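You operate a simulated robot arm through the tools that you are given. There is no shell and no other tool.

Carry out the task below with a simulated robot arm. There is one attempt and no reset: what you move stays moved.

TASK
Wind all the white film on to the short cream core.
Fine: core on the large round plate, star knob tight, black arm in, turn the hand wheel till the roll is bare, arm out. Where these are worked on the way, their far stop is far enough and under half their travel is too little: black arm.
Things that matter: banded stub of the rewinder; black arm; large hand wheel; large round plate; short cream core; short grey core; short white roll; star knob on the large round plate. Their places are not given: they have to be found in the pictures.

It is judged by the outcome, as a careful person would: the job done as asked, and still so three seconds after it is handed in. It fails if anything else is knocked over, pushed out of place, dropped, spilled or broken.

THE ROBOT
A 7-joint arm with a fingered hand, fixed in place. Base frame: the origin is at the foot of the arm, x ahead of it, y to its left, z up. Readings come in m, degrees, newtons and seconds.
With the tool pointing down near the work surface it reaches from about 0.34 to 0.7 m from the base axis. Its first joint turns from -69.0 to 172.0 degrees. Payload 3.4 kg.
Tool frame: the origin (TCP) lies between the finger pads and is the grasp point; the fingertips stand 0.025 m ahead of it; z points along the fingers, y is the line along which they close. Largest opening 0.088 m; the body of the gripper starts 0.029 m behind the TCP. The gripper is a hand of 4 fingers: y runs from the thumb to the fingers, the wrist lies at [-0.013, -0.097, -0.162] in the tool frame.
Orientation is told as [roll, pitch, yaw] about the base's x, y, z axes, in that order, counted from this pose: with the fingers straight down and the wrist toward the robot, the tool's x, y and z point along [0, 1, 0], [1, 0, 0] and [0, 0, -1] of the base frame.

THE INTERFACE
- The arm moves only by the tool jog_arm. Its argument "rows" is a list of rows, each an object (a shift or turn left out is 0) with "travel": the shift along the tool's x, y, z in m, a list of three; "delta_rot": the turn, a rotation vector about the tool's x, y, z in degrees, a list of three. In form: [{"travel": [tx, ty, tz], "delta_rot": [rx, ry, rz]}, ...]. A call has 1 to 20 rows; each row is the pose to reach, as a shift and turn from the pose commanded when the call began, along the tool's axes at that moment. Rows are played at 5 a second. More than 0.05 m and 8.6 degrees between two rows, and nothing of the call is played. Where a pose cannot be reached the arm comes as near as it can. A force on the tool above 40 N (or 10 N above the force at the start of the call, whichever is more), or a blocked arm, ends the call early, and 0.2 s more pass. In this call time passes only in rows, and 0.2 s behind the last. It gives the time, the measured TCP pose, the force on the tool (base axes), the opening and the grip force at its end, in the units of the frame above (readings bear some noise), with the torque about the TCP (base axes, N m) and any sound that the robot's microphone picked up.
- Cameras (640 x 400 px; columns grow to the right, rows downward): "scene" is fixed at [0.051, -0.6506, 1.389]; the picture's right is [0.68, -0.73, 0.00], its down [-0.32, -0.30, -0.90] and it looks along [0.66, 0.61, -0.44] (base axes); focal length 250 px, centre (320, 200). "wrist" rides on the gripper at [0.064, -0.083, -0.098] in the tool frame; the picture's right is [-0.62, 0.37, -0.69], its down [-0.71, -0.63, 0.30] and it looks along [-0.32, 0.68, 0.65] (tool axes); focal length 265 px, centre (320, 200).
- get_image(camera): a new picture of that camera. No time passes.
- raise_lower(by): slides the trunk up (or, below 0, down) by that many m; the arm rides with it, the base frame stays. It gives what a move gives, with no picture.
- finger_targets(index, middle, ring, thumb_bend, thumb_turn): sets how far each is bent, from 0 (flat) to 100 (curled in); at 30 the hand is open as for a grip, at 70 the pads meet at the TCP. One left out holds its place. A second passes; each finger stops where it meets its share of the squeeze, and holds until it gets a number again. It is the only way to open and close the hand. It gives what a move gives, with no picture; readings hold the bend of each and the force on the fingers (four entries, about 0 where the hand has none), thumb and palm. thumb_turn goes from beside the hand (0) to across from the fingers (100), as for a grip.
- measure_at(camera, pixels): there is no depth. For up to 12 entries [column, row, z] of the newest picture of that camera ("zoom" is the newest enlarged one), the place [x, y] in the base frame at which the ray of that pixel passes the height z, good to about 0.003 m. No time passes.
- close_up(camera, box): a new picture of the part [left, top, right, bottom] of that camera's present view, enlarged. No time passes.
- finish_job(): hands the job in; it is judged then, once.

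Leave the gripper open and the arm clear of the work at the hand-in unless told otherwise.

The tools are called after "Call:" by a JSON object that holds its "method" and its "body". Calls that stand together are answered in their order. jog_arm: Moves the arm, as the interface text tells. Its arguments: {"type":"object","properties":{"rows":{"type":"array","items":{"type":"object","properties":{"travel":{"type":"array","items":{"type":"number"}},"delta_rot":{"type":"array","items":{"type":"number"}}}}}},"required":["rows"]} The other tools are called the same way: raise_lower (by) slides the trunk up or down; finger_targets (index, middle, ring, thumb_bend, thumb_turn) moves the fingers one by one; get_image (camera) takes a picture; measure_at (camera, pixels) gives the place at which the rays of pixels pass given heights; close_up (camera, box) takes an enlarged picture of a part of a camera's view; finish_job () hands the job in.

At the start:

```text
time: 0.0
tcp_pos: [0.3839, -0.0962, 1.3361]
orientation: [0.0, 0.1, -0.1]
contact_force: [0.5, -0.4, 0.4]
moment: [0.0, 0.01, 0.05]
gripper_width: 0.0876
gripper_force: 0.0
shape: jaw
bend: [30.0, 30.0, 30.0, 30.0, 98.0]
finger forces: [0.0, 0.1, 0.0, 0.1, 0.0, 0.0]
trunk travel left (down, up): [-0.725, 0.115]
```

scene: 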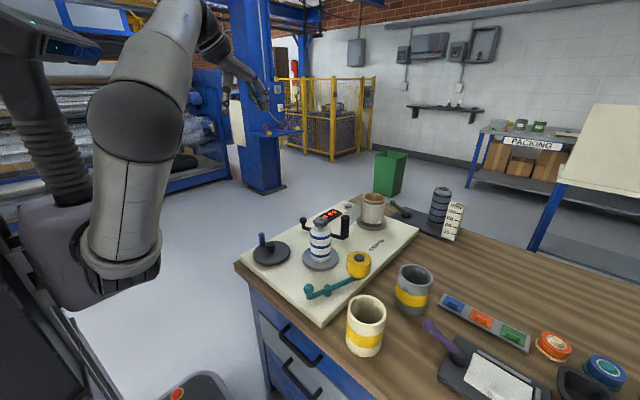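
wrist: 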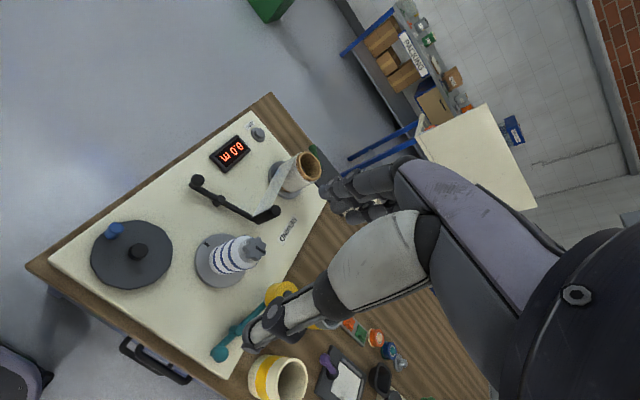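

I start by looking closely at the work area in the scene picture (about columns 230-470, rows 170-370) and in the wrist picture.

Call:
{"method": "close_up", "body": {"camera": "scene", "box": [230, 180, 470, 330]}}

Call:
{"method": "close_up", "body": {"camera": "wrist", "box": [20, 80, 340, 280]}}

Call:
{"method": "close_up", "body": {"camera": "scene", "box": [320, 250, 640, 400]}}

```text
2.67 times, centred on (350, 255) of scene
```

zoom: 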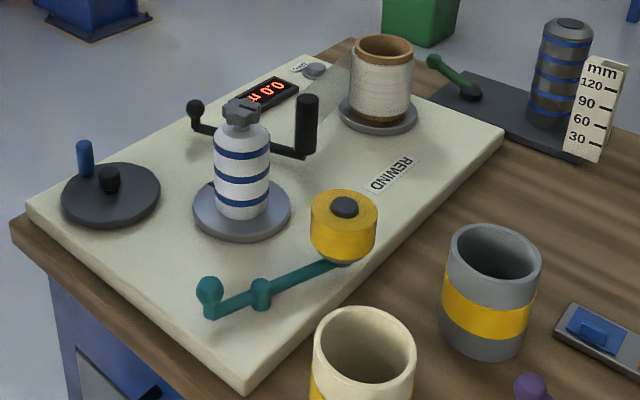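

```text
2.00 times, centred on (180, 180) of wrist
```

zoom: 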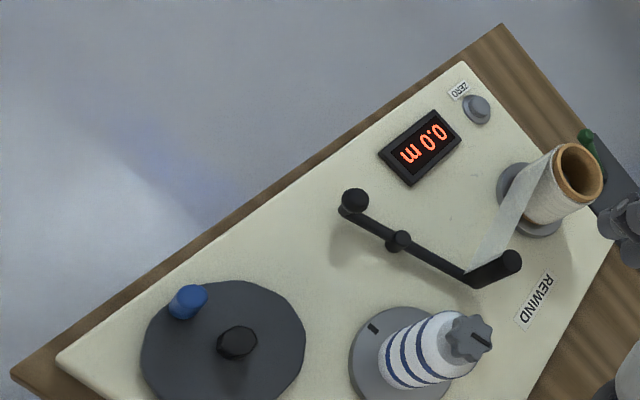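

```text
2.00 times, centred on (480, 325) of scene
```

zoom: 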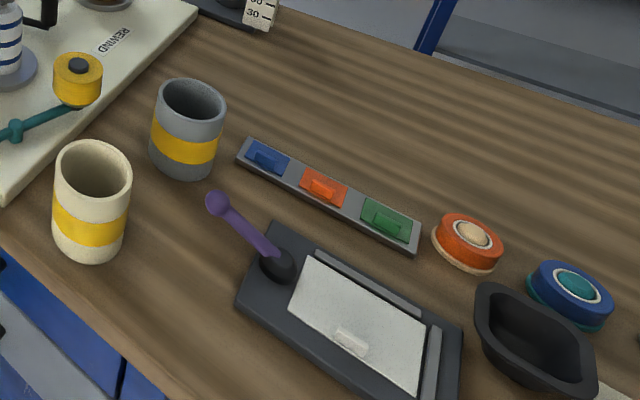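

I see a rewinder board with: a dark hand wheel with blue crank knob (scene ~271,247), a blue-banded stub with a star knob on a grey plate (scene ~320,250), a black arm with ball knob and vertical roller, the white roll (scene ~373,208), and loose cream and grey cores with yellow bands (scene ~366,325 and 413,288). I now need heights; I compare rays of the same points from both cameras.

Call:
{"method": "measure_at", "body": {"camera": "scene", "pixels": [[270.9, 247, 0.7], [270.9, 247, 0.8], [270.9, 247, 0.9], [270.9, 247, 1.0], [320.5, 222, 0.8], [320.5, 222, 0.9], [320.5, 222, 1.0], [320.5, 222, 1.1], [366, 302, 0.8], [366, 302, 0.9], [366, 302, 1.0], [302, 220, 0.9]]}}

Call:
{"method": "get_image", "body": {"camera": "wrist"}}

```text
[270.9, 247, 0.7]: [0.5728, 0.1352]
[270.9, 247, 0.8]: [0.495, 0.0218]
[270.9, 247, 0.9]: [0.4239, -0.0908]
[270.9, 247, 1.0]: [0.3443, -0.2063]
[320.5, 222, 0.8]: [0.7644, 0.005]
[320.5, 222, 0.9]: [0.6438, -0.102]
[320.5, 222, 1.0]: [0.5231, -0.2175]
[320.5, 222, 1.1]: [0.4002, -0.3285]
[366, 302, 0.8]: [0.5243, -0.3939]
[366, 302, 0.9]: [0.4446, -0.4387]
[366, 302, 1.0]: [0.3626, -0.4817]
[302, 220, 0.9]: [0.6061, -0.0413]
```

```text
taken
```

wrist: 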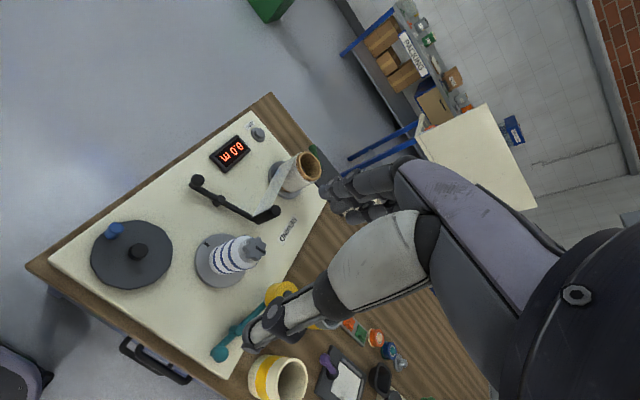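

Call:
{"method": "measure_at", "body": {"camera": "wrist", "pixels": [[138.5, 250.5, 0.7], [138.5, 250.5, 0.8], [138.5, 250.5, 0.9], [257, 245, 0.8], [257, 245, 0.9], [257, 245, 1.0], [292, 380, 0.8], [292, 380, 0.9], [292, 380, 1.0], [197, 181, 0.7], [197, 181, 0.8], [197, 181, 0.9]]}}

Call:
{"method": "close_up", "body": {"camera": "wrist", "box": [200, 240, 440, 400]}}

```text
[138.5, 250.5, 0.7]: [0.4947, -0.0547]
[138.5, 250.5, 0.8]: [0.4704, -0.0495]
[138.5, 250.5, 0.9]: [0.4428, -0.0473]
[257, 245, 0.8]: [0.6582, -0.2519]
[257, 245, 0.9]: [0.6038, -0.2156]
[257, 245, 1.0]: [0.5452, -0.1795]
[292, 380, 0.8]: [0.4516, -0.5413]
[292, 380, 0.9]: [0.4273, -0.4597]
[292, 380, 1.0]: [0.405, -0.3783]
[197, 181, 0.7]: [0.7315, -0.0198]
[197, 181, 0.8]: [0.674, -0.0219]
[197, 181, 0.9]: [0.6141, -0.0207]
```

```text
2.50 times, centred on (320, 320) of wrist
```

zoom: 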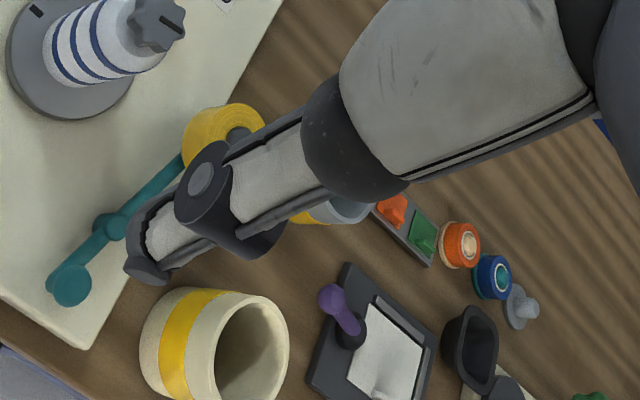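

Hub of the hand wheel comes out at about (0.453, -0.047, 0.86), star knob top at about (0.562, -0.187, 0.97), cream core rim at about (0.427, -0.446, 0.915). I enlarge further to get precise heights and sizes.

Call:
{"method": "close_up", "body": {"camera": "scene", "box": [240, 190, 352, 260]}}

Call:
{"method": "close_up", "body": {"camera": "scene", "box": [290, 200, 402, 270]}}

Call:
{"method": "close_up", "body": {"camera": "scene", "box": [330, 185, 442, 255]}}

Call:
{"method": "close_up", "body": {"camera": "scene", "box": [300, 240, 460, 360]}}

```text
5.71 times, centred on (296, 225) of scene
```

zoom: 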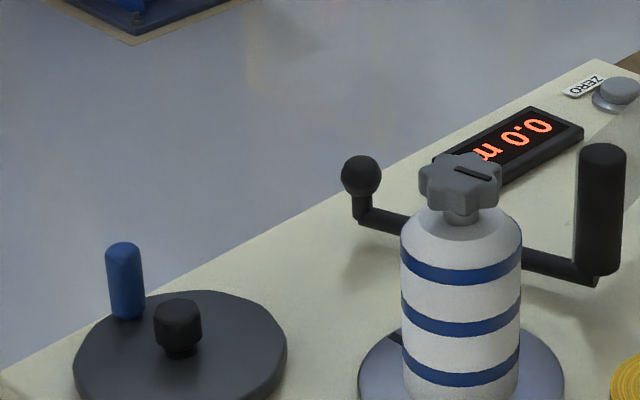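

```text
5.71 times, centred on (346, 235) of scene
```

zoom: 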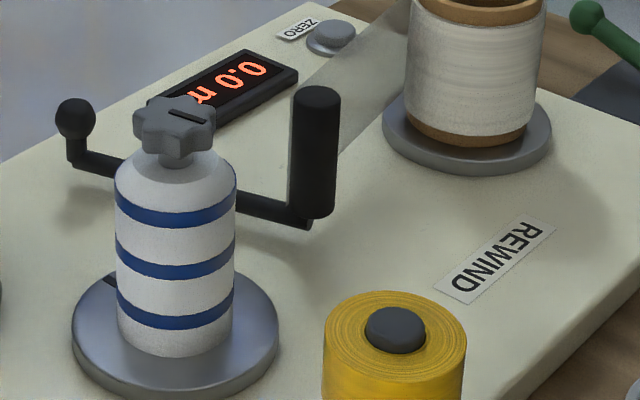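

```text
5.71 times, centred on (386, 220) of scene
```

zoom: 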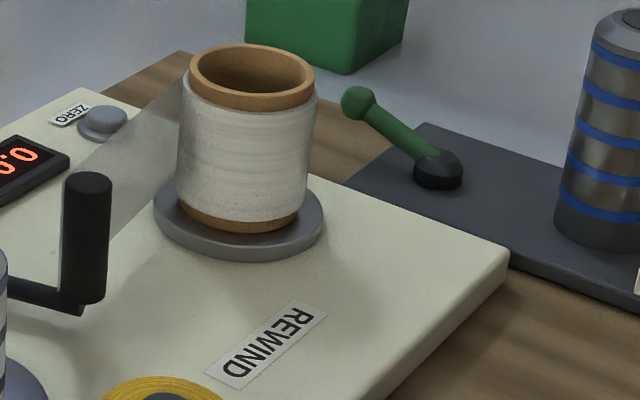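

```text
3.33 times, centred on (380, 300) of scene
```

zoom: 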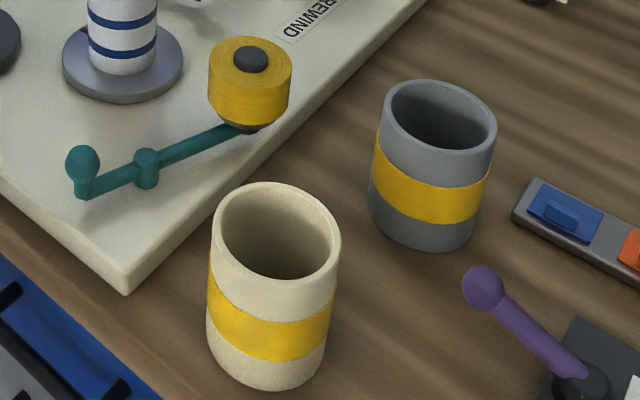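

I match board-surface features (REWIND label centre at scene ~(376.6,245.4) and wrist ~(287.5,230)) plus core feet to get the board and table heights.

Call:
{"method": "measure_at", "body": {"camera": "scene", "pixels": [[376.6, 245.4, 0.78], [376.6, 245.4, 0.8], [376.6, 245.4, 0.82], [376.6, 245.4, 0.84], [376.6, 245.4, 0.86]]}}

Call:
{"method": "measure_at", "body": {"camera": "wrist", "pixels": [[287.5, 230, 0.78], [287.5, 230, 0.8], [287.5, 230, 0.82], [287.5, 230, 0.84], [287.5, 230, 0.86]]}}

Call:
{"method": "close_up", "body": {"camera": "wrist", "box": [170, 140, 330, 240]}}

Call:
{"method": "close_up", "body": {"camera": "wrist", "box": [80, 200, 240, 300]}}

```text
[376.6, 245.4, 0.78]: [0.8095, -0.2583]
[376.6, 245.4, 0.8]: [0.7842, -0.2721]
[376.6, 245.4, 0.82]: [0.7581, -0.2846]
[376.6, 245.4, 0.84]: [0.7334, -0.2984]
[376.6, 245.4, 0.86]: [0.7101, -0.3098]
```

```text
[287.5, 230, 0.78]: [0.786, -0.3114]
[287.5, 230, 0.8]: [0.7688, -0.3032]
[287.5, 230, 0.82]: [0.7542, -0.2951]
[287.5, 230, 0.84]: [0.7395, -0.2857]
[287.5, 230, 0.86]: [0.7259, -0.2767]
```

```text
4.00 times, centred on (250, 190) of wrist
```

zoom: 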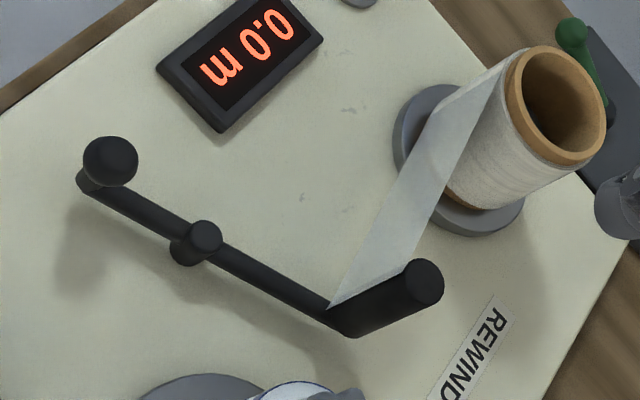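

```text
4.00 times, centred on (160, 250) of wrist
```

zoom: 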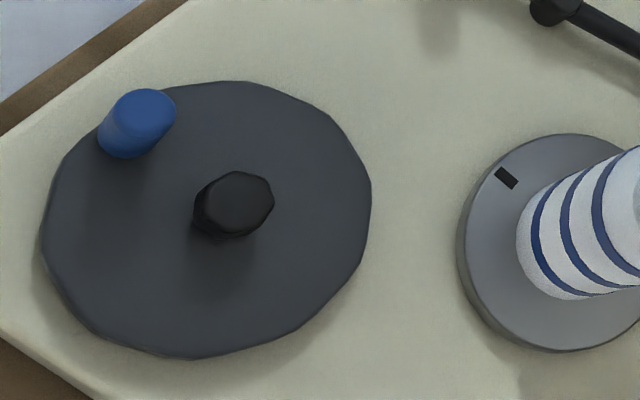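

Board top is about z=0.829. Next: the black arm's ball (scene 303.2,221; wrist 197.5,180.5), its roller top (scene 345.7,217; wrist 276,210.5), hand wheel knob and stub plate.

Call:
{"method": "measure_at", "body": {"camera": "scene", "pixels": [[303.2, 221, 0.86], [303.2, 221, 0.88], [303.2, 221, 0.9], [345.7, 217, 0.9], [345.7, 217, 0.93], [345.7, 217, 0.96], [261.7, 235, 0.86], [261.7, 235, 0.88], [261.7, 235, 0.9]]}}

Call:
{"method": "measure_at", "body": {"camera": "wrist", "pixels": [[197.5, 180.5, 0.86], [197.5, 180.5, 0.88], [197.5, 180.5, 0.9], [276, 210.5, 0.9], [276, 210.5, 0.93], [276, 210.5, 0.96], [116, 228, 0.86], [116, 228, 0.88], [116, 228, 0.9], [220.75, 200, 0.85], [220.75, 200, 0.87]]}}

```text
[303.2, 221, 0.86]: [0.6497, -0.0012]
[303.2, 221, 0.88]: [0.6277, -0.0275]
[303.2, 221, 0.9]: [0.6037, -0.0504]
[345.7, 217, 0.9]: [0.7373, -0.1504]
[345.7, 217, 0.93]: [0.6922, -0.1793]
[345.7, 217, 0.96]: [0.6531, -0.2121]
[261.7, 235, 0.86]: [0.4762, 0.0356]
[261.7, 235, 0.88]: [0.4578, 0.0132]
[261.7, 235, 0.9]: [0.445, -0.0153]
```

```text
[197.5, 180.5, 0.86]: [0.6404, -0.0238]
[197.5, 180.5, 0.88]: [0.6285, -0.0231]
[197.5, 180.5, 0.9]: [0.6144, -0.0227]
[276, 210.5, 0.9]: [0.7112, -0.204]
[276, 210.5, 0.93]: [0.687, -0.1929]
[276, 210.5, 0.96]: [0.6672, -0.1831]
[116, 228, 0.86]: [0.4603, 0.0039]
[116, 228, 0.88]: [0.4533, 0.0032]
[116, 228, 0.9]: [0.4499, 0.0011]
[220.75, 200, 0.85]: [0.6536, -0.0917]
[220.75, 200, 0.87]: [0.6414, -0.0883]
```

Ball at about (0.629,-0.024,0.878), pivot (0.647,-0.09), roller top (0.681,-0.19,0.94), blue crank knob (0.453,0.003,0.885). Now the sizes of the cream core (rim edges at scene ~347.9/386) and of the stub.

Call:
{"method": "close_up", "body": {"camera": "scene", "box": [326, 285, 406, 365]}}

Call:
{"method": "close_up", "body": {"camera": "wrist", "box": [235, 340, 331, 400]}}

Call:
{"method": "close_up", "body": {"camera": "scene", "box": [280, 205, 376, 275]}}

```text
5.00 times, centred on (366, 325) of scene
```

zoom: 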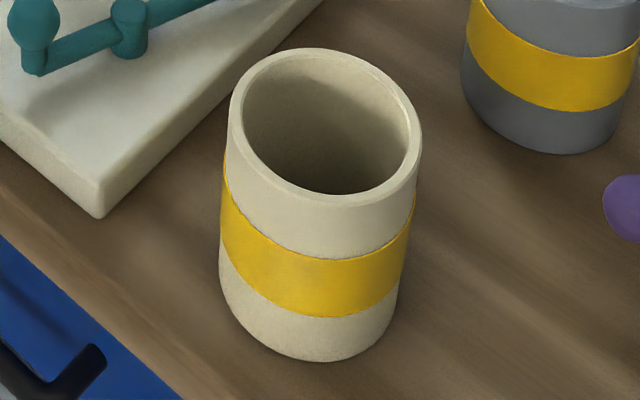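

```text
6.67 times, centred on (283, 370) of wrist
```

zoom: 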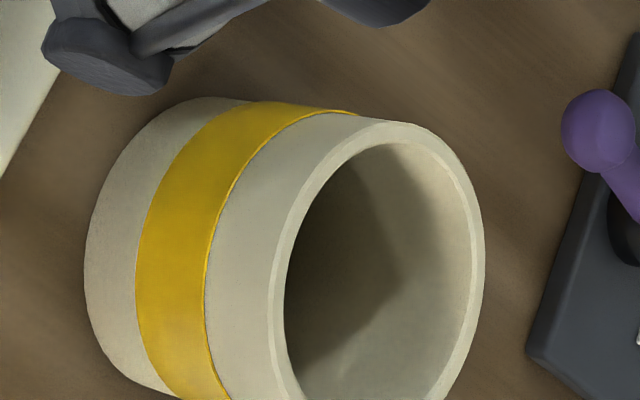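

```text
5.71 times, centred on (328, 240) of scene
```

zoom: 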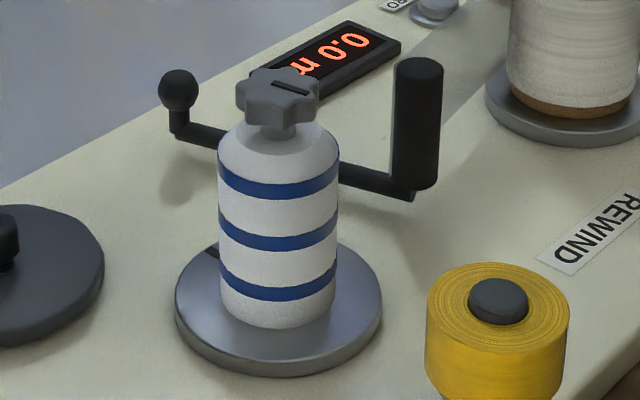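

I measure rim points of the cream core (scene: left 347.8,307; right 386.4,317; top 363,294.6; bottom 370,326.4; foot 367,357) and the stub's plate and barrel edges.

Call:
{"method": "measure_at", "body": {"camera": "scene", "pixels": [[347.8, 307, 0.91], [386.4, 317, 0.91], [363, 294.6, 0.91], [370, 326.4, 0.91], [367, 357.2, 0.79], [367, 357.2, 0.8], [367, 357.2, 0.81], [346, 341, 0.8], [381.6, 347, 0.8]]}}

Call:
{"method": "measure_at", "body": {"camera": "wrist", "pixels": [[275.5, 392, 0.9], [275.5, 392, 0.92], [307.6, 375, 0.9], [307.6, 375, 0.92], [290.5, 358.5, 0.9], [290.5, 358.5, 0.92], [247.6, 380, 0.79], [247.6, 380, 0.81]]}}

```text
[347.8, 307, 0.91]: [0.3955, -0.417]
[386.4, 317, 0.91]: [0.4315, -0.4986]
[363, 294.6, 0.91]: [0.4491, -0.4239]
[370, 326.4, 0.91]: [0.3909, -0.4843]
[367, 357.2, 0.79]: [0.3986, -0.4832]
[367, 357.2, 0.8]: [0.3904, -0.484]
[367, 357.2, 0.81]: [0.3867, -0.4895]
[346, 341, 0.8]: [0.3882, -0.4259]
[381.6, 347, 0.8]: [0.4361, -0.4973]
```

```text
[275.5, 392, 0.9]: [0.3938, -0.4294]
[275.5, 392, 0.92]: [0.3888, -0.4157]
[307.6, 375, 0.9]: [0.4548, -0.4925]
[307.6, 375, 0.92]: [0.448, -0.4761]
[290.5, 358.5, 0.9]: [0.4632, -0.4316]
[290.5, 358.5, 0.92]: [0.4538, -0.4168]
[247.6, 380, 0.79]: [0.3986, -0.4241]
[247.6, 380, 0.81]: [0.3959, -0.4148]
```

The cream core looks about 0.086 m in diameter and about 0.11 m tall, table about z=0.80. I check neighbours: grey core rim (scene ~416,274.5), yellow roll (359,259), teal ball (308.6,288.6).

Call:
{"method": "measure_at", "body": {"camera": "scene", "pixels": [[416, 274.5, 0.91], [359, 259, 0.88], [359, 259, 0.9], [308.6, 288.6, 0.87], [308.6, 288.6, 0.89], [321, 259.5, 0.83], [321, 259.5, 0.84], [303.5, 255, 0.84], [338.5, 255, 0.84], [448, 335, 0.85], [320, 216, 0.97]]}}

Call:
{"method": "close_up", "body": {"camera": "scene", "box": [0, 0, 320, 200]}}

```text
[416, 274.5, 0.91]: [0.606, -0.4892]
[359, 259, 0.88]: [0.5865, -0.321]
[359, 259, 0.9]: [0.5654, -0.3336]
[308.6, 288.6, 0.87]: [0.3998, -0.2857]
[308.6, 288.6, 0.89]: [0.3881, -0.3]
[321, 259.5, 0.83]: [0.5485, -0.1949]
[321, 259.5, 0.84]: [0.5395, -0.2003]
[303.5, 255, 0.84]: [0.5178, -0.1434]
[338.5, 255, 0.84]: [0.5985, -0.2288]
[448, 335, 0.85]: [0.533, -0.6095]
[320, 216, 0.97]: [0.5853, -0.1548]
```

```text
2.00 times, centred on (160, 100) of scene
```

zoom: 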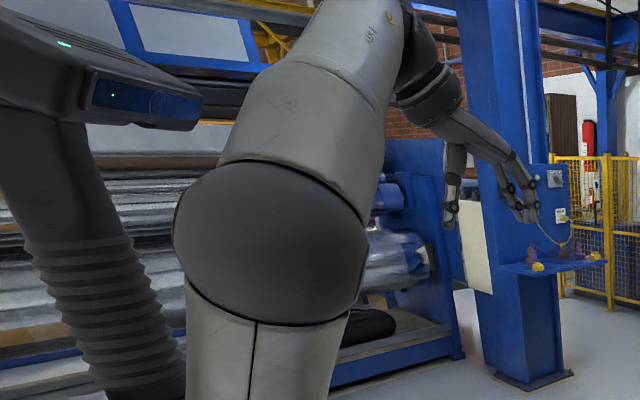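

Grey core is well away (0.606,-0.489). Path is clear above; I lower the trunk by 0.2 m first (fingertips would be at about 1.11, well above the star knob at 0.97).

Call:
{"method": "raise_lower", "body": {"by": -0.2}}

Call:
{"method": "get_image", "body": {"camera": "scene"}}

Call:
{"method": "get_image", "body": {"camera": "wrist"}}

```text
time: 2.2
tcp_pos: [0.3832, -0.0955, 1.1378]
orientation: [-0.1, 0.0, 0.0]
contact_force: [1.1, 0.1, 0.4]
moment: [0.01, -0.03, 0.0]
gripper_width: 0.0876
gripper_force: 0.0
shape: jaw
bend: [30.0, 30.0, 30.0, 30.0, 98.0]
finger forces: [0.0, 0.0, 0.0, 0.0, 0.0, 0.0]
trunk travel left (down, up): [-0.525, 0.315]
```

```text
taken
```

scene: 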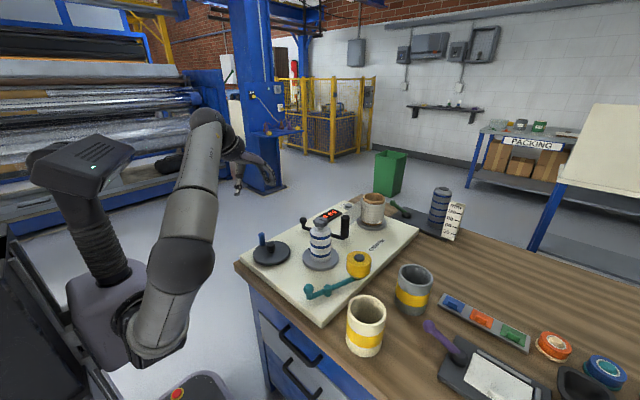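

```text
taken
```

wrist: 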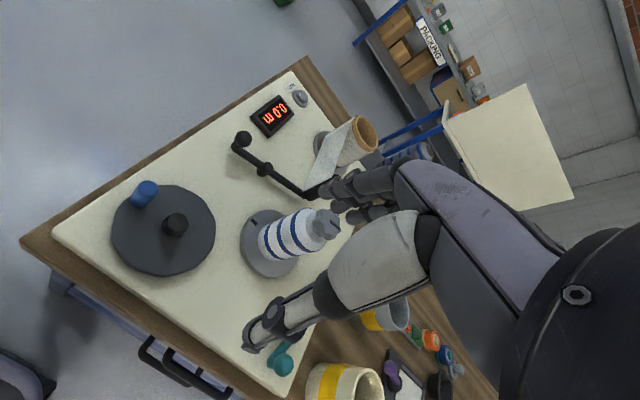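

Nothing near. I move across at height 1.138 to above the cream core (0.42,-0.454) while turning the tool 46 degrees about its z, so the wrist stays toward the robot.

Call:
{"method": "jog_arm", "body": {"rows": [{"travel": [-0.04, 0.004, 0], "delta_rot": [0, 0, 5]}, {"travel": [-0.08, 0.008, 0], "delta_rot": [0, 0, 10]}, {"travel": [-0.12, 0.012, 0], "delta_rot": [0, 0, 15]}, {"travel": [-0.16, 0.016, 0], "delta_rot": [0, 0, 20]}, {"travel": [-0.2, 0.02, 0], "delta_rot": [0, 0, 25]}, {"travel": [-0.24, 0.024, 0], "delta_rot": [0, 0, 30]}, {"travel": [-0.28, 0.028, 0], "delta_rot": [0, 0, 35]}, {"travel": [-0.32, 0.032, 0], "delta_rot": [0, 0, 40]}, {"travel": [-0.358, 0.037, 0], "delta_rot": [0, 0, 46]}]}}

Call:
{"method": "get_image", "body": {"camera": "wrist"}}

Call:
{"method": "get_image", "body": {"camera": "scene"}}

```text
time: 4.2
tcp_pos: [0.4214, -0.4547, 1.1365]
orientation: [0.0, 0.0, -46.1]
contact_force: [-0.3, 0.0, 0.4]
moment: [-0.02, -0.04, -0.03]
gripper_width: 0.0877
gripper_force: 0.1
shape: jaw
bend: [30.0, 30.0, 30.0, 30.0, 98.0]
finger forces: [0.1, 0.0, 0.0, 0.0, 0.0, 0.0]
trunk travel left (down, up): [-0.525, 0.315]
```

```text
taken
```

wrist: 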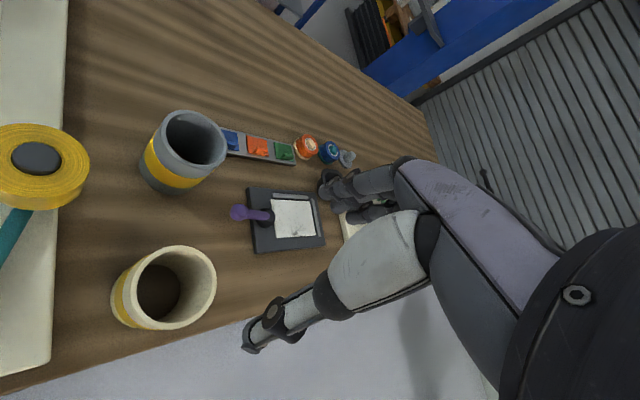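

```text
taken
```

scene: 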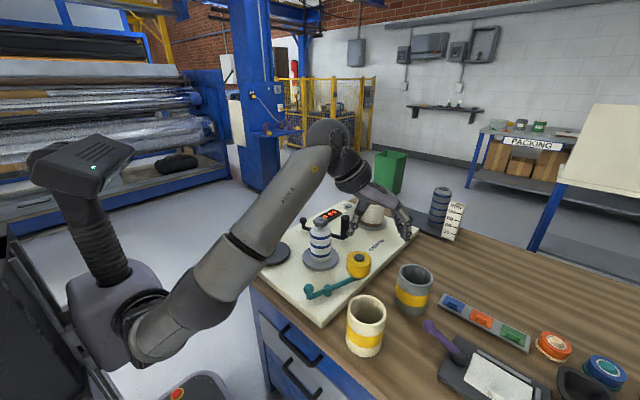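

The cream core is visible in the wrist view at about (168,287). I enlarge it and measure its rim.

Call:
{"method": "close_up", "body": {"camera": "wrist", "box": [84, 230, 244, 330]}}

```text
4.00 times, centred on (164, 280) of wrist
```

zoom: 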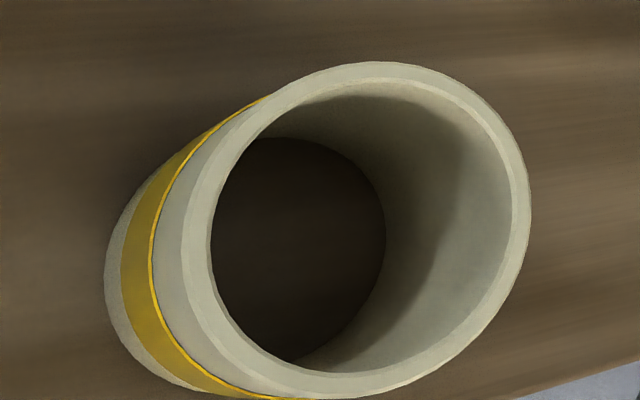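

I measure the rim edges (zoom: top 375,61; right 531,215; bottom 310,399; left 181,262) at several heights.

Call:
{"method": "measure_at", "body": {"camera": "zoom", "pixels": [[375, 61, 0.9], [531, 215, 0.9], [310, 399, 0.9], [181, 262, 0.9], [375, 61, 0.92], [531, 215, 0.92], [310, 399, 0.92], [181, 262, 0.92], [290, 137, 0.8], [290, 362, 0.8], [386, 225, 0.8]]}}

```text
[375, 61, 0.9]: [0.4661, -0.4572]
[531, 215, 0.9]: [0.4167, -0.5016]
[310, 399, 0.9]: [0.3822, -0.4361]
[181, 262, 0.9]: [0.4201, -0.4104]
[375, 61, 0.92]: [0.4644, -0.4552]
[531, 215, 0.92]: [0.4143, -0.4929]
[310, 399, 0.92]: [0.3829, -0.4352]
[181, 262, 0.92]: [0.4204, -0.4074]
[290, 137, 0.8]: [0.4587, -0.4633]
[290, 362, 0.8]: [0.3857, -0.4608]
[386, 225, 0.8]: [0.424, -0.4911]
```

The core centre comes out at (0.422,-0.453), rim z about 0.907, outer diameter about 0.085-0.088, so the normal opening is tight. I test whether flatter fingers open wider.

Call:
{"method": "finger_targets", "body": {"index": 15, "middle": 15, "ring": 15, "thumb_bend": 15}}

Call:
{"method": "get_image", "body": {"camera": "wrist"}}

Call:
{"method": "close_up", "body": {"camera": "scene", "box": [320, 130, 440, 250]}}

```text
time: 5.2
tcp_pos: [0.4218, -0.4535, 1.1371]
orientation: [0.1, 0.0, -46.1]
contact_force: [-0.5, 0.0, 0.0]
moment: [-0.05, 0.01, -0.05]
gripper_width: 0.1121
gripper_force: 0.0
shape: fingers
bend: [15.0, 15.0, 15.0, 15.0, 98.0]
finger forces: [0.0, 0.0, 0.0, 0.0, 0.1, 0.2]
trunk travel left (down, up): [-0.525, 0.315]
```

```text
taken
```

wrist: 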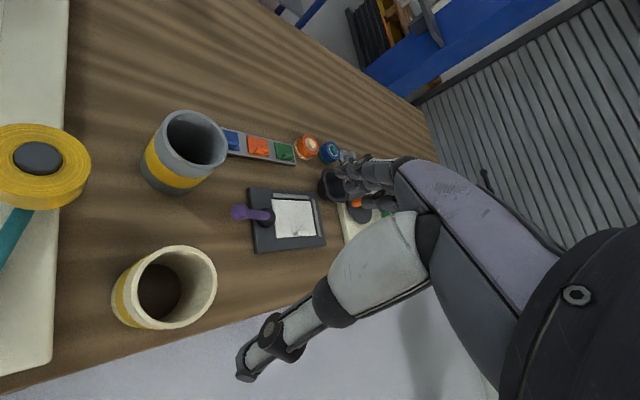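

```text
3.33 times, centred on (380, 190) of scene
```

zoom: 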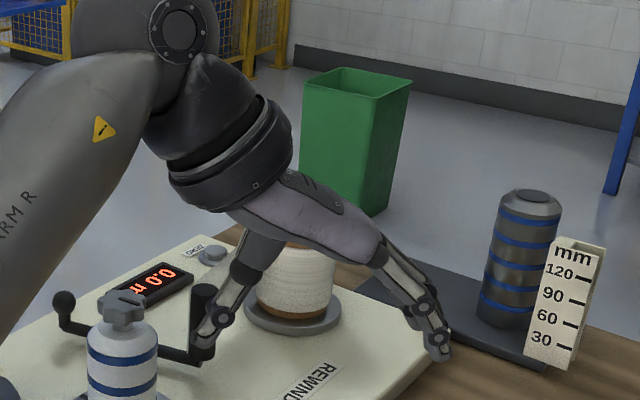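

Width is now 0.112 m: enough clearance. The upper arm runs low near the table edge, so I descend with the arm (not the trunk), first 0.12 m, checking pictures.

Call:
{"method": "jog_arm", "body": {"rows": [{"travel": [0, 0, 0.04]}, {"travel": [0, 0, 0.08]}, {"travel": [0, 0, 0.12]}]}}

Call:
{"method": "get_image", "body": {"camera": "scene"}}

Call:
{"method": "get_image", "body": {"camera": "wrist"}}

```text
time: 6.0
tcp_pos: [0.4221, -0.4533, 1.0191]
orientation: [0.1, -0.1, -46.1]
contact_force: [0.1, 0.4, -0.8]
moment: [0.0, 0.0, 0.01]
gripper_width: 0.112
gripper_force: 0.1
shape: fingers
bend: [15.0, 15.0, 15.0, 15.0, 98.0]
finger forces: [0.0, 0.0, 0.0, 0.0, 0.0, 0.1]
trunk travel left (down, up): [-0.525, 0.315]
```

```text
taken
```

scene: 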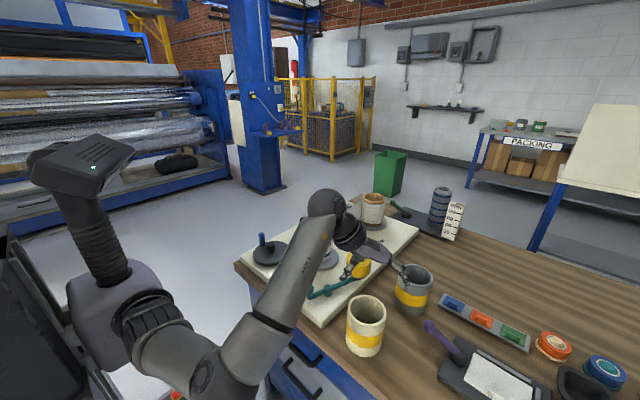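

```text
taken
```

wrist: 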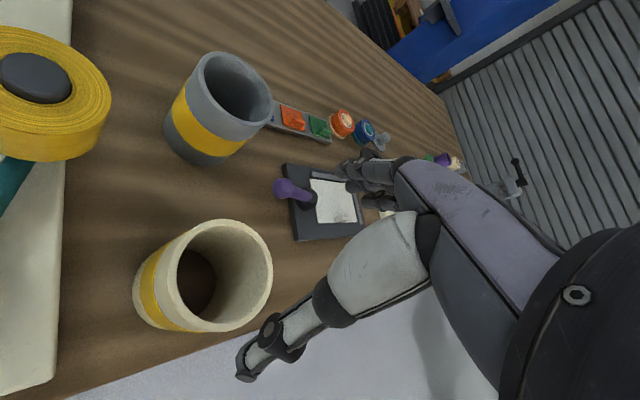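

The elbow is dropping in front of the table. To keep the forearm well above the table edge I raise the trunk 0.2 m, then reach down with the arm.

Call:
{"method": "raise_lower", "body": {"by": 0.2}}

Call:
{"method": "jog_arm", "body": {"rows": [{"travel": [0, 0, 0.04]}, {"travel": [0, 0, 0.08]}, {"travel": [0, 0, 0.12]}, {"travel": [0, 0, 0.16]}, {"travel": [0, 0, 0.2]}]}}

Call:
{"method": "get_image", "body": {"camera": "scene"}}

Call:
{"method": "get_image", "body": {"camera": "wrist"}}

```text
time: 8.1
tcp_pos: [0.4212, -0.455, 1.2199]
orientation: [0.0, 0.1, -46.0]
contact_force: [0.0, 0.3, 0.0]
moment: [-0.01, 0.01, 0.03]
gripper_width: 0.1119
gripper_force: 0.1
shape: fingers
bend: [15.0, 15.0, 15.0, 15.0, 98.0]
finger forces: [0.0, 0.0, 0.0, 0.0, 0.0, 0.0]
trunk travel left (down, up): [-0.725, 0.115]
```

```text
time: 9.3
tcp_pos: [0.423, -0.4525, 1.0203]
orientation: [-0.1, 0.0, -46.0]
contact_force: [-0.5, 0.4, 1.2]
moment: [-0.02, -0.01, -0.01]
gripper_width: 0.112
gripper_force: 0.1
shape: fingers
bend: [15.0, 15.0, 15.0, 15.0, 98.0]
finger forces: [0.0, 0.0, 0.0, 0.0, 0.0, 0.0]
trunk travel left (down, up): [-0.725, 0.115]
```

```text
taken
```

scene: 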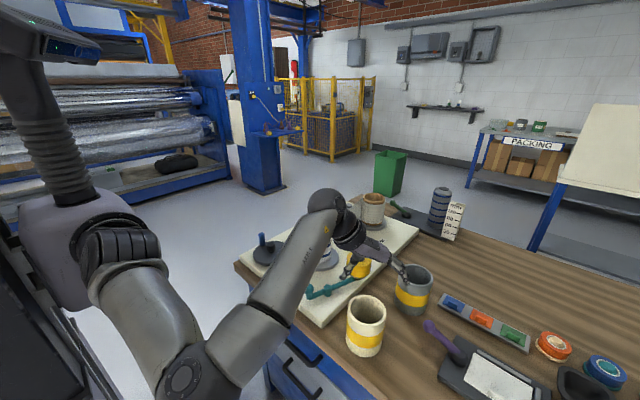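

```text
taken
```

wrist: 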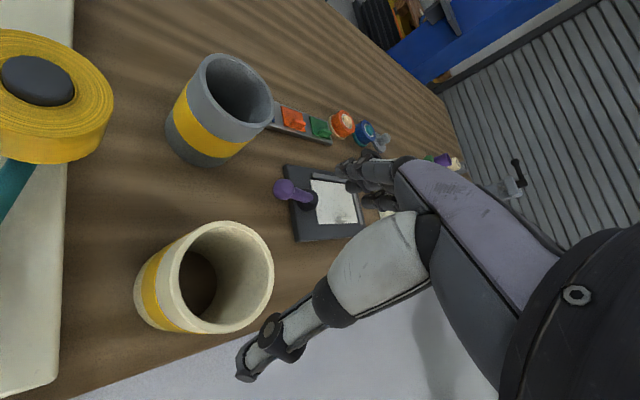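

Elbow is now clear outside the table. I take a closer look at the core for a final alignment.

Call:
{"method": "close_up", "body": {"camera": "wrist", "box": [110, 205, 302, 345]}}

```text
2.86 times, centred on (206, 275) of wrist
```

zoom: 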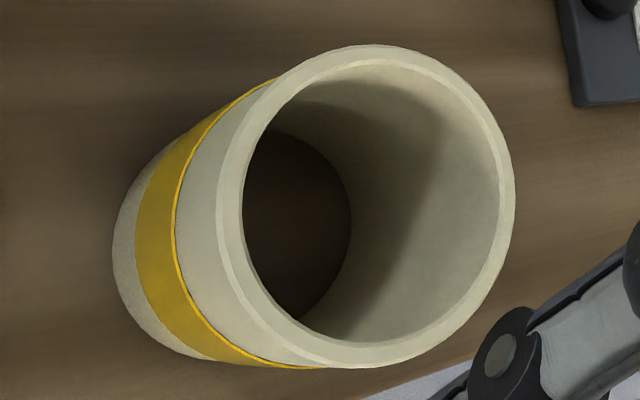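

I measure the rim edges again from this closer view (zoom: top 377,44; right 516,190; bottom 335,369; left 217,215).

Call:
{"method": "measure_at", "body": {"camera": "zoom", "pixels": [[377, 44, 0.9], [516, 190, 0.9], [335, 369, 0.9], [217, 215, 0.9], [377, 44, 0.91], [516, 190, 0.91], [335, 369, 0.91], [217, 215, 0.91], [351, 215, 0.8], [300, 322, 0.8], [275, 131, 0.8]]}}

```text
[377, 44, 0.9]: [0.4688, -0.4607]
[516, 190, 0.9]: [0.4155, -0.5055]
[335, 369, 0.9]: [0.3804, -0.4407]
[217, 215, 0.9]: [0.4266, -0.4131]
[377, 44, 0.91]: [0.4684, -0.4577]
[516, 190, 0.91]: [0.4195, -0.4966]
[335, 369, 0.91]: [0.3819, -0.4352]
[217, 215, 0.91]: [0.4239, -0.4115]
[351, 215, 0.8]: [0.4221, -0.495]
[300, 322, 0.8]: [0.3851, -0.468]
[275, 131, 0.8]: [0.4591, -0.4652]
```

Centre again about (0.423,-0.451): the tool is aligned. I descend 0.113 m so the TCP is at rim level (fingertips 25 mm below the rim).

Call:
{"method": "jog_arm", "body": {"rows": [{"travel": [0, 0, 0.03]}, {"travel": [0, 0, 0.06]}, {"travel": [0, 0, 0.085]}, {"travel": [0, 0, 0.1]}, {"travel": [0, 0, 0.113]}]}}

Call:
{"method": "get_image", "body": {"camera": "wrist"}}

Call:
{"method": "close_up", "body": {"camera": "scene", "box": [280, 220, 440, 360]}}

```text
time: 10.5
tcp_pos: [0.4221, -0.454, 0.9083]
orientation: [0.1, -0.2, -46.0]
contact_force: [-0.2, -0.1, 0.8]
moment: [0.03, 0.02, 0.01]
gripper_width: 0.113
gripper_force: 0.2
shape: fingers
bend: [15.0, 15.0, 15.0, 15.0, 98.0]
finger forces: [0.0, 0.1, 0.1, 0.1, 0.7, 0.0]
trunk travel left (down, up): [-0.725, 0.115]
```

```text
taken
```

wrist: 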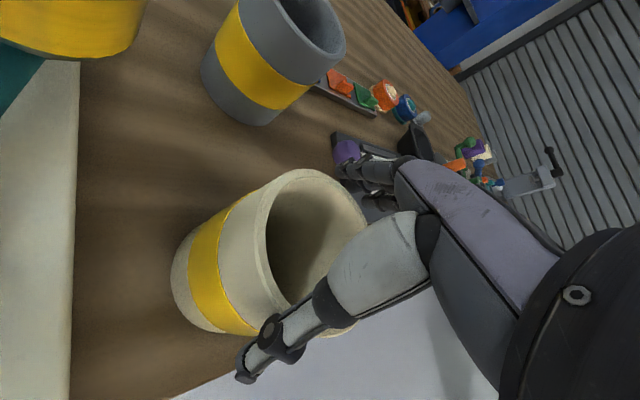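

```text
2.86 times, centred on (360, 290) of scene
```

zoom: 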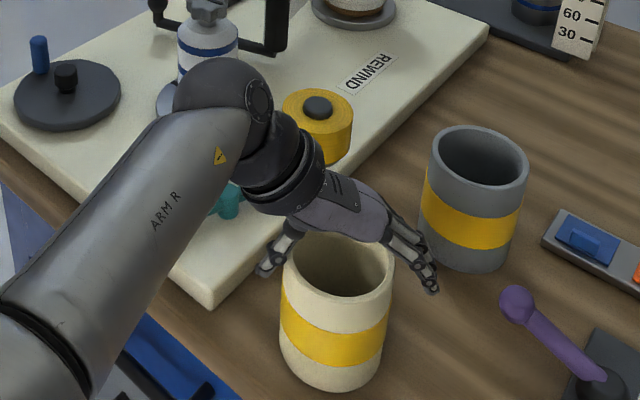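

Thumb (scene ~340,315) and fingers (~399,322) straddle the core. I close the hand on it.

Call:
{"method": "finger_targets", "body": {"index": 60, "middle": 60, "ring": 60, "thumb_bend": 60}}

Call:
{"method": "get_image", "body": {"camera": "wrist"}}

Call:
{"method": "close_up", "body": {"camera": "scene", "box": [280, 220, 440, 360]}}

```text
time: 11.5
tcp_pos: [0.4223, -0.4521, 0.9092]
orientation: [0.2, -0.3, -45.9]
contact_force: [3.4, -2.7, 10.8]
moment: [-0.37, -0.26, 0.06]
gripper_width: 0.0864
gripper_force: 30.7
shape: fingers
bend: [26.0, 39.0, 43.0, 35.0, 94.0]
finger forces: [13.9, 8.6, 9.5, 0.0, 29.9, 0.0]
trunk travel left (down, up): [-0.725, 0.115]
```

```text
taken
```

wrist: 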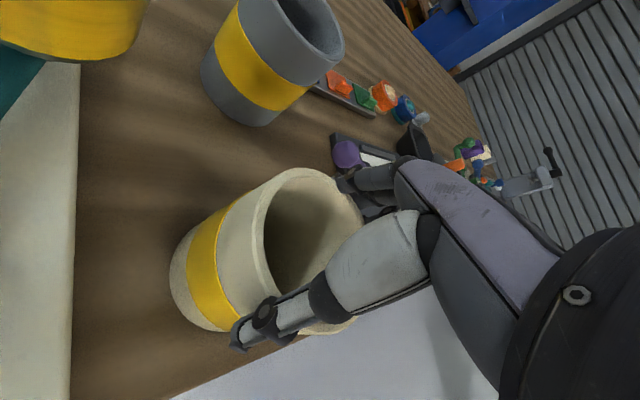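

```text
2.86 times, centred on (360, 290) of scene
```

zoom: 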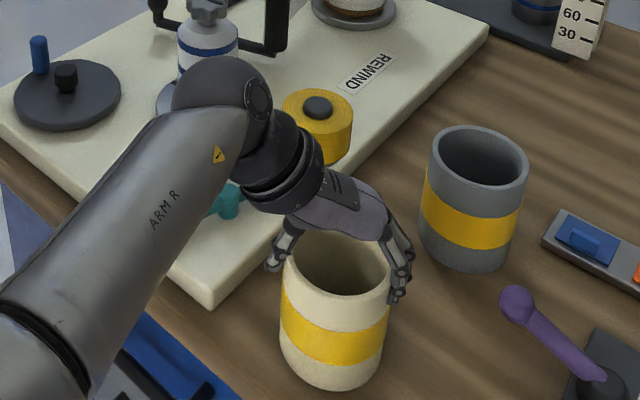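

Gripped: width 0.0864 m, force about 30 N. I lift 2 cm as a trial and check how the core hangs.

Call:
{"method": "jog_arm", "body": {"rows": [{"travel": [0, 0, -0.01]}, {"travel": [0, 0, -0.02]}, {"travel": [0, 0, -0.03]}]}}

Call:
{"method": "close_up", "body": {"camera": "scene", "box": [280, 220, 440, 360]}}

Call:
{"method": "get_image", "body": {"camera": "wrist"}}

```text
time: 12.3
tcp_pos: [0.4217, -0.4523, 0.9384]
orientation: [0.0, 0.1, -46.1]
contact_force: [0.6, 0.9, -2.9]
moment: [0.0, -0.03, 0.01]
gripper_width: 0.0856
gripper_force: 29.0
shape: fingers
bend: [27.0, 39.0, 44.0, 35.0, 93.0]
finger forces: [11.1, 8.6, 8.7, 0.0, 29.6, 0.0]
trunk travel left (down, up): [-0.725, 0.115]
```

```text
2.86 times, centred on (360, 290) of scene
```

zoom: 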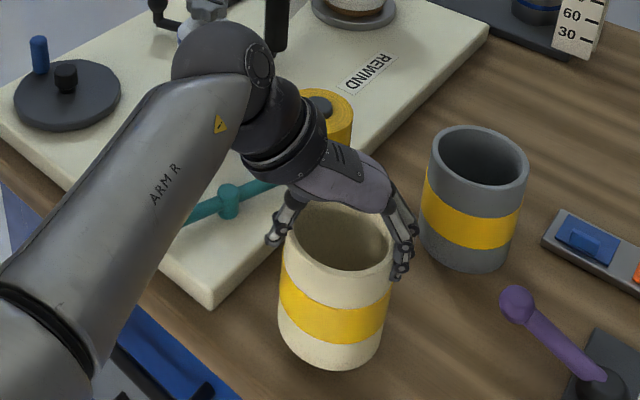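

```text
taken
```

wrist: 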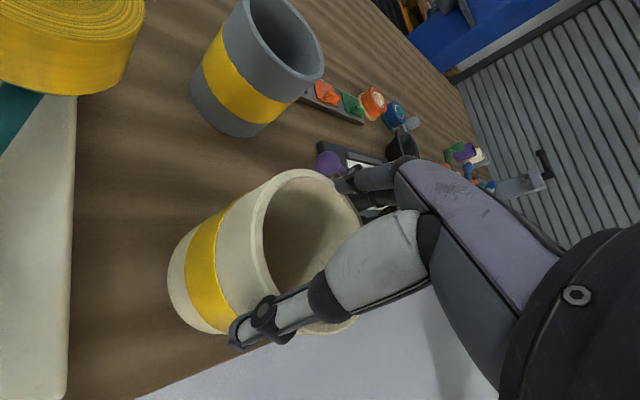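

Lifted cleanly with the core upright. I measure where the core sits in the hand (rim now at about z=0.937).

Call:
{"method": "close_up", "body": {"camera": "wrist", "box": [150, 155, 390, 345]}}

```text
2.11 times, centred on (270, 250) of wrist
```

zoom: 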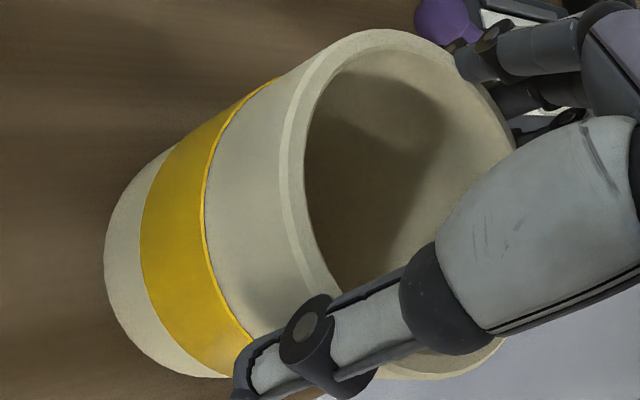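

I fit a circle to rim points in this zoom: (281,170), (297,95), (375,30), (440,48), (501,342), (440,378).

Call:
{"method": "measure_at", "body": {"camera": "zoom", "pixels": [[281, 170, 0.936], [297, 95, 0.936], [330, 50, 0.936], [375, 30, 0.936], [440, 48, 0.936], [501, 342, 0.936], [440, 378, 0.936], [283, 200, 0.936]]}}

```text
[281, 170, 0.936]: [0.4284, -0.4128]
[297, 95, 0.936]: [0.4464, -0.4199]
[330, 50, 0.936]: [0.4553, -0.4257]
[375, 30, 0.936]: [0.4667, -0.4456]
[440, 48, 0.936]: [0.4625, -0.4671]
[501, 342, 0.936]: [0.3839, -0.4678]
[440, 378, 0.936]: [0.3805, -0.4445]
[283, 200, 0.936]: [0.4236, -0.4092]
```

Core centre in hand is within about 2 mm of the TCP. I now lift to z about 1.14 and carry the core to a spot (0.423,-0.044) from where the wrist camera can see the stub, turning the tool back to yaw about -20.

Call:
{"method": "jog_arm", "body": {"rows": [{"travel": [0, 0, -0.04]}, {"travel": [0, 0, -0.08]}, {"travel": [0, 0, -0.12]}, {"travel": [0, 0, -0.16]}, {"travel": [0, 0, -0.2]}]}}

Call:
{"method": "jog_arm", "body": {"rows": [{"travel": [0.0284, -0.0293, 0], "delta_rot": [0, 0, -2.6]}, {"travel": [0.0568, -0.0585, 0], "delta_rot": [0, 0, -5.2]}, {"travel": [0.0852, -0.0878, 0], "delta_rot": [0, 0, -7.8]}, {"travel": [0.1136, -0.1171, 0], "delta_rot": [0, 0, -10.4]}, {"travel": [0.142, -0.1464, 0], "delta_rot": [0, 0, -13]}, {"travel": [0.1704, -0.1756, 0], "delta_rot": [0, 0, -15.6]}, {"travel": [0.1988, -0.2049, 0], "delta_rot": [0, 0, -18.2]}, {"travel": [0.2272, -0.2342, 0], "delta_rot": [0, 0, -20.8]}, {"travel": [0.2556, -0.2634, 0], "delta_rot": [0, 0, -23.4]}, {"travel": [0.284, -0.2927, 0], "delta_rot": [0, 0, -26]}]}}

Call:
{"method": "get_image", "body": {"camera": "wrist"}}

Call:
{"method": "get_image", "body": {"camera": "scene"}}

```text
time: 13.5
tcp_pos: [0.4209, -0.455, 1.1373]
orientation: [-0.1, 0.0, -45.9]
contact_force: [-0.3, -0.2, -2.5]
moment: [0.02, -0.01, 0.0]
gripper_width: 0.0852
gripper_force: 29.0
shape: fingers
bend: [27.0, 40.0, 44.0, 36.0, 93.0]
finger forces: [11.1, 8.6, 8.7, 0.0, 29.1, 0.0]
trunk travel left (down, up): [-0.725, 0.115]
```

```text
time: 15.7
tcp_pos: [0.4222, -0.0414, 1.136]
orientation: [0.0, 0.0, -19.9]
contact_force: [-0.3, 0.9, -1.9]
moment: [-0.01, 0.0, 0.0]
gripper_width: 0.0848
gripper_force: 28.8
shape: fingers
bend: [27.0, 40.0, 44.0, 36.0, 93.0]
finger forces: [11.0, 8.6, 9.0, 0.1, 29.1, 0.1]
trunk travel left (down, up): [-0.725, 0.115]
```

```text
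taken
```

wrist: 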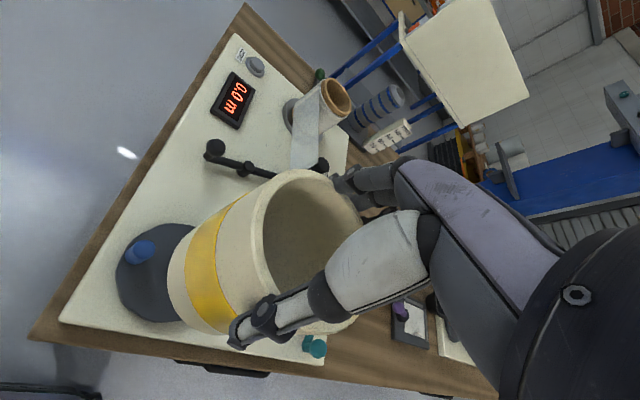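

```text
taken
```

scene: 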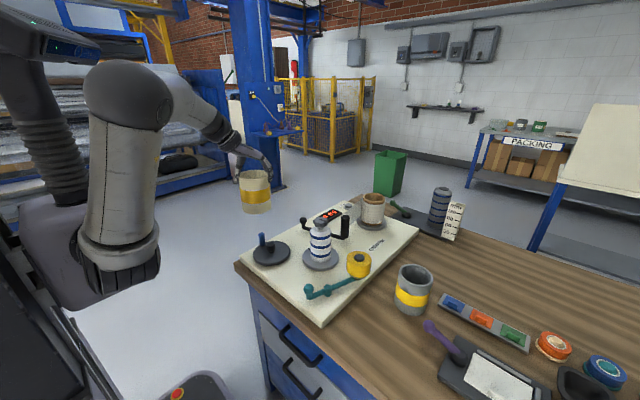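

The core hides the stub from this pose. The black ball shows at (215,148); moving the TCP by about (-0.07,-0.15) should put the stub there.

Call:
{"method": "jog_arm", "body": {"rows": [{"travel": [-0.041, -0.004, 0]}, {"travel": [-0.082, -0.008, 0]}, {"travel": [-0.123, -0.0125, 0]}, {"travel": [-0.1647, -0.0167, 0]}]}}

Call:
{"method": "get_image", "body": {"camera": "wrist"}}

```text
time: 16.7
tcp_pos: [0.3472, -0.1956, 1.1372]
orientation: [-0.1, 0.0, -20.0]
contact_force: [-0.3, 0.2, -2.7]
moment: [0.01, -0.04, 0.02]
gripper_width: 0.0846
gripper_force: 28.9
shape: fingers
bend: [27.0, 40.0, 44.0, 36.0, 93.0]
finger forces: [11.2, 8.5, 8.9, 0.0, 29.1, 0.1]
trunk travel left (down, up): [-0.725, 0.115]
```

```text
taken
```

wrist: 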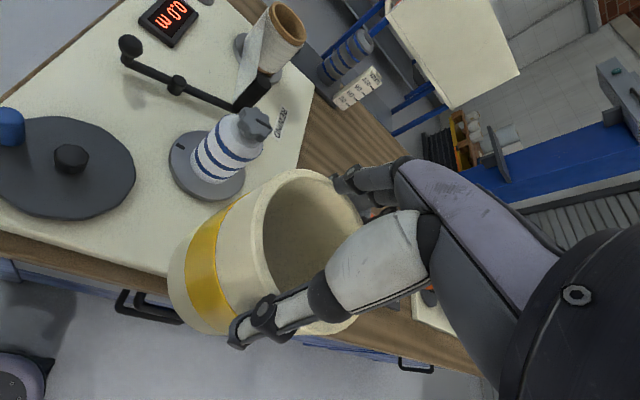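

The stub is now in view at about (215,150). I enlarge it and measure.

Call:
{"method": "close_up", "body": {"camera": "wrist", "box": [150, 90, 294, 210]}}

Call:
{"method": "close_up", "body": {"camera": "scene", "box": [290, 205, 354, 275]}}

```text
3.33 times, centred on (222, 150) of wrist
```

zoom: 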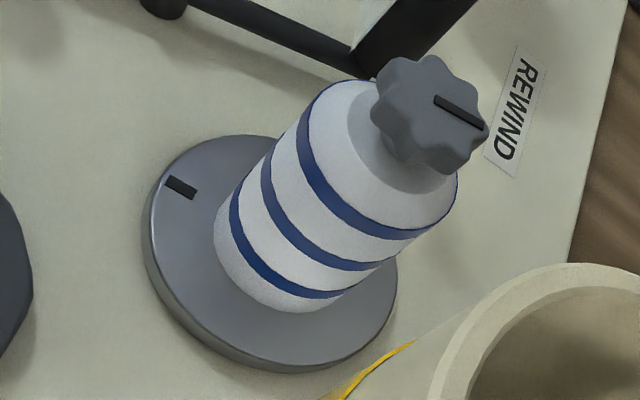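

```text
5.71 times, centred on (322, 240) of scene
```

zoom: 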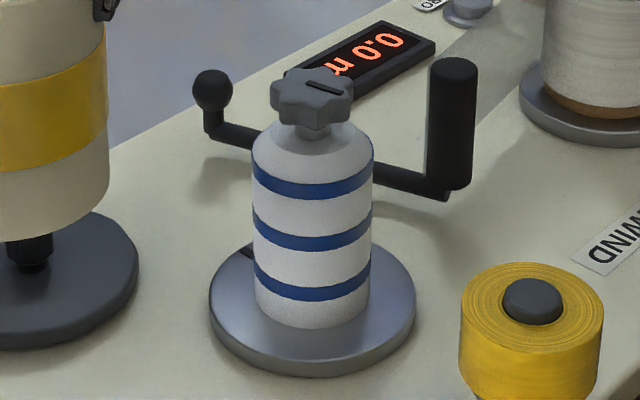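

I measure star centre (wrist 255.9,120; scene 320.3,219.9) and plate edges (wrist: left 171,157.5, top 201,130.5, right 245.1,172.5, bottom 211.5,198.6).

Call:
{"method": "measure_at", "body": {"camera": "wrist", "pixels": [[255.9, 120, 0.96], [255.9, 120, 0.97], [255.9, 120, 0.98], [171, 157.5, 0.835], [201, 130.5, 0.835], [245.1, 172.5, 0.835], [211.5, 198.6, 0.835], [171, 157.5, 0.85], [201, 130.5, 0.85], [245.1, 172.5, 0.85], [211.5, 198.6, 0.85]]}}

Call:
{"method": "measure_at", "body": {"camera": "scene", "pixels": [[320.25, 219.9, 0.96], [320.25, 219.9, 0.97], [320.25, 219.9, 0.98], [302.4, 256.6, 0.835], [338.8, 257.5, 0.835], [322, 268.35, 0.835], [302.4, 256.6, 0.85], [338.8, 257.5, 0.85], [322, 268.35, 0.85]]}}

```text
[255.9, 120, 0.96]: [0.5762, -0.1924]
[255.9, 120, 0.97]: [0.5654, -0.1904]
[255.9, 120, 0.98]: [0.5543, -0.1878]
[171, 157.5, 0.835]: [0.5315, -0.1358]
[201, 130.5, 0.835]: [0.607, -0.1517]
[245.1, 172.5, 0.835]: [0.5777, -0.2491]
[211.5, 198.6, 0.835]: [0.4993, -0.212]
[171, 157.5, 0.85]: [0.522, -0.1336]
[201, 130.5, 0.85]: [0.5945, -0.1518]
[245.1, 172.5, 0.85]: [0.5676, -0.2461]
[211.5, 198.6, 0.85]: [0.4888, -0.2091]
```

```text
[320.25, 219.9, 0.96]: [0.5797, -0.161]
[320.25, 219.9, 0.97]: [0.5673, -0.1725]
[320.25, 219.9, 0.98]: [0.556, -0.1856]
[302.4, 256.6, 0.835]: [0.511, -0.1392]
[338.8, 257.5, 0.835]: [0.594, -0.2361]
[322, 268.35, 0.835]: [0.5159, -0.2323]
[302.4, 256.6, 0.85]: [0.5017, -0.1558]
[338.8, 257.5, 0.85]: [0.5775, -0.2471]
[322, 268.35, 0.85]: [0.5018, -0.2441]
```

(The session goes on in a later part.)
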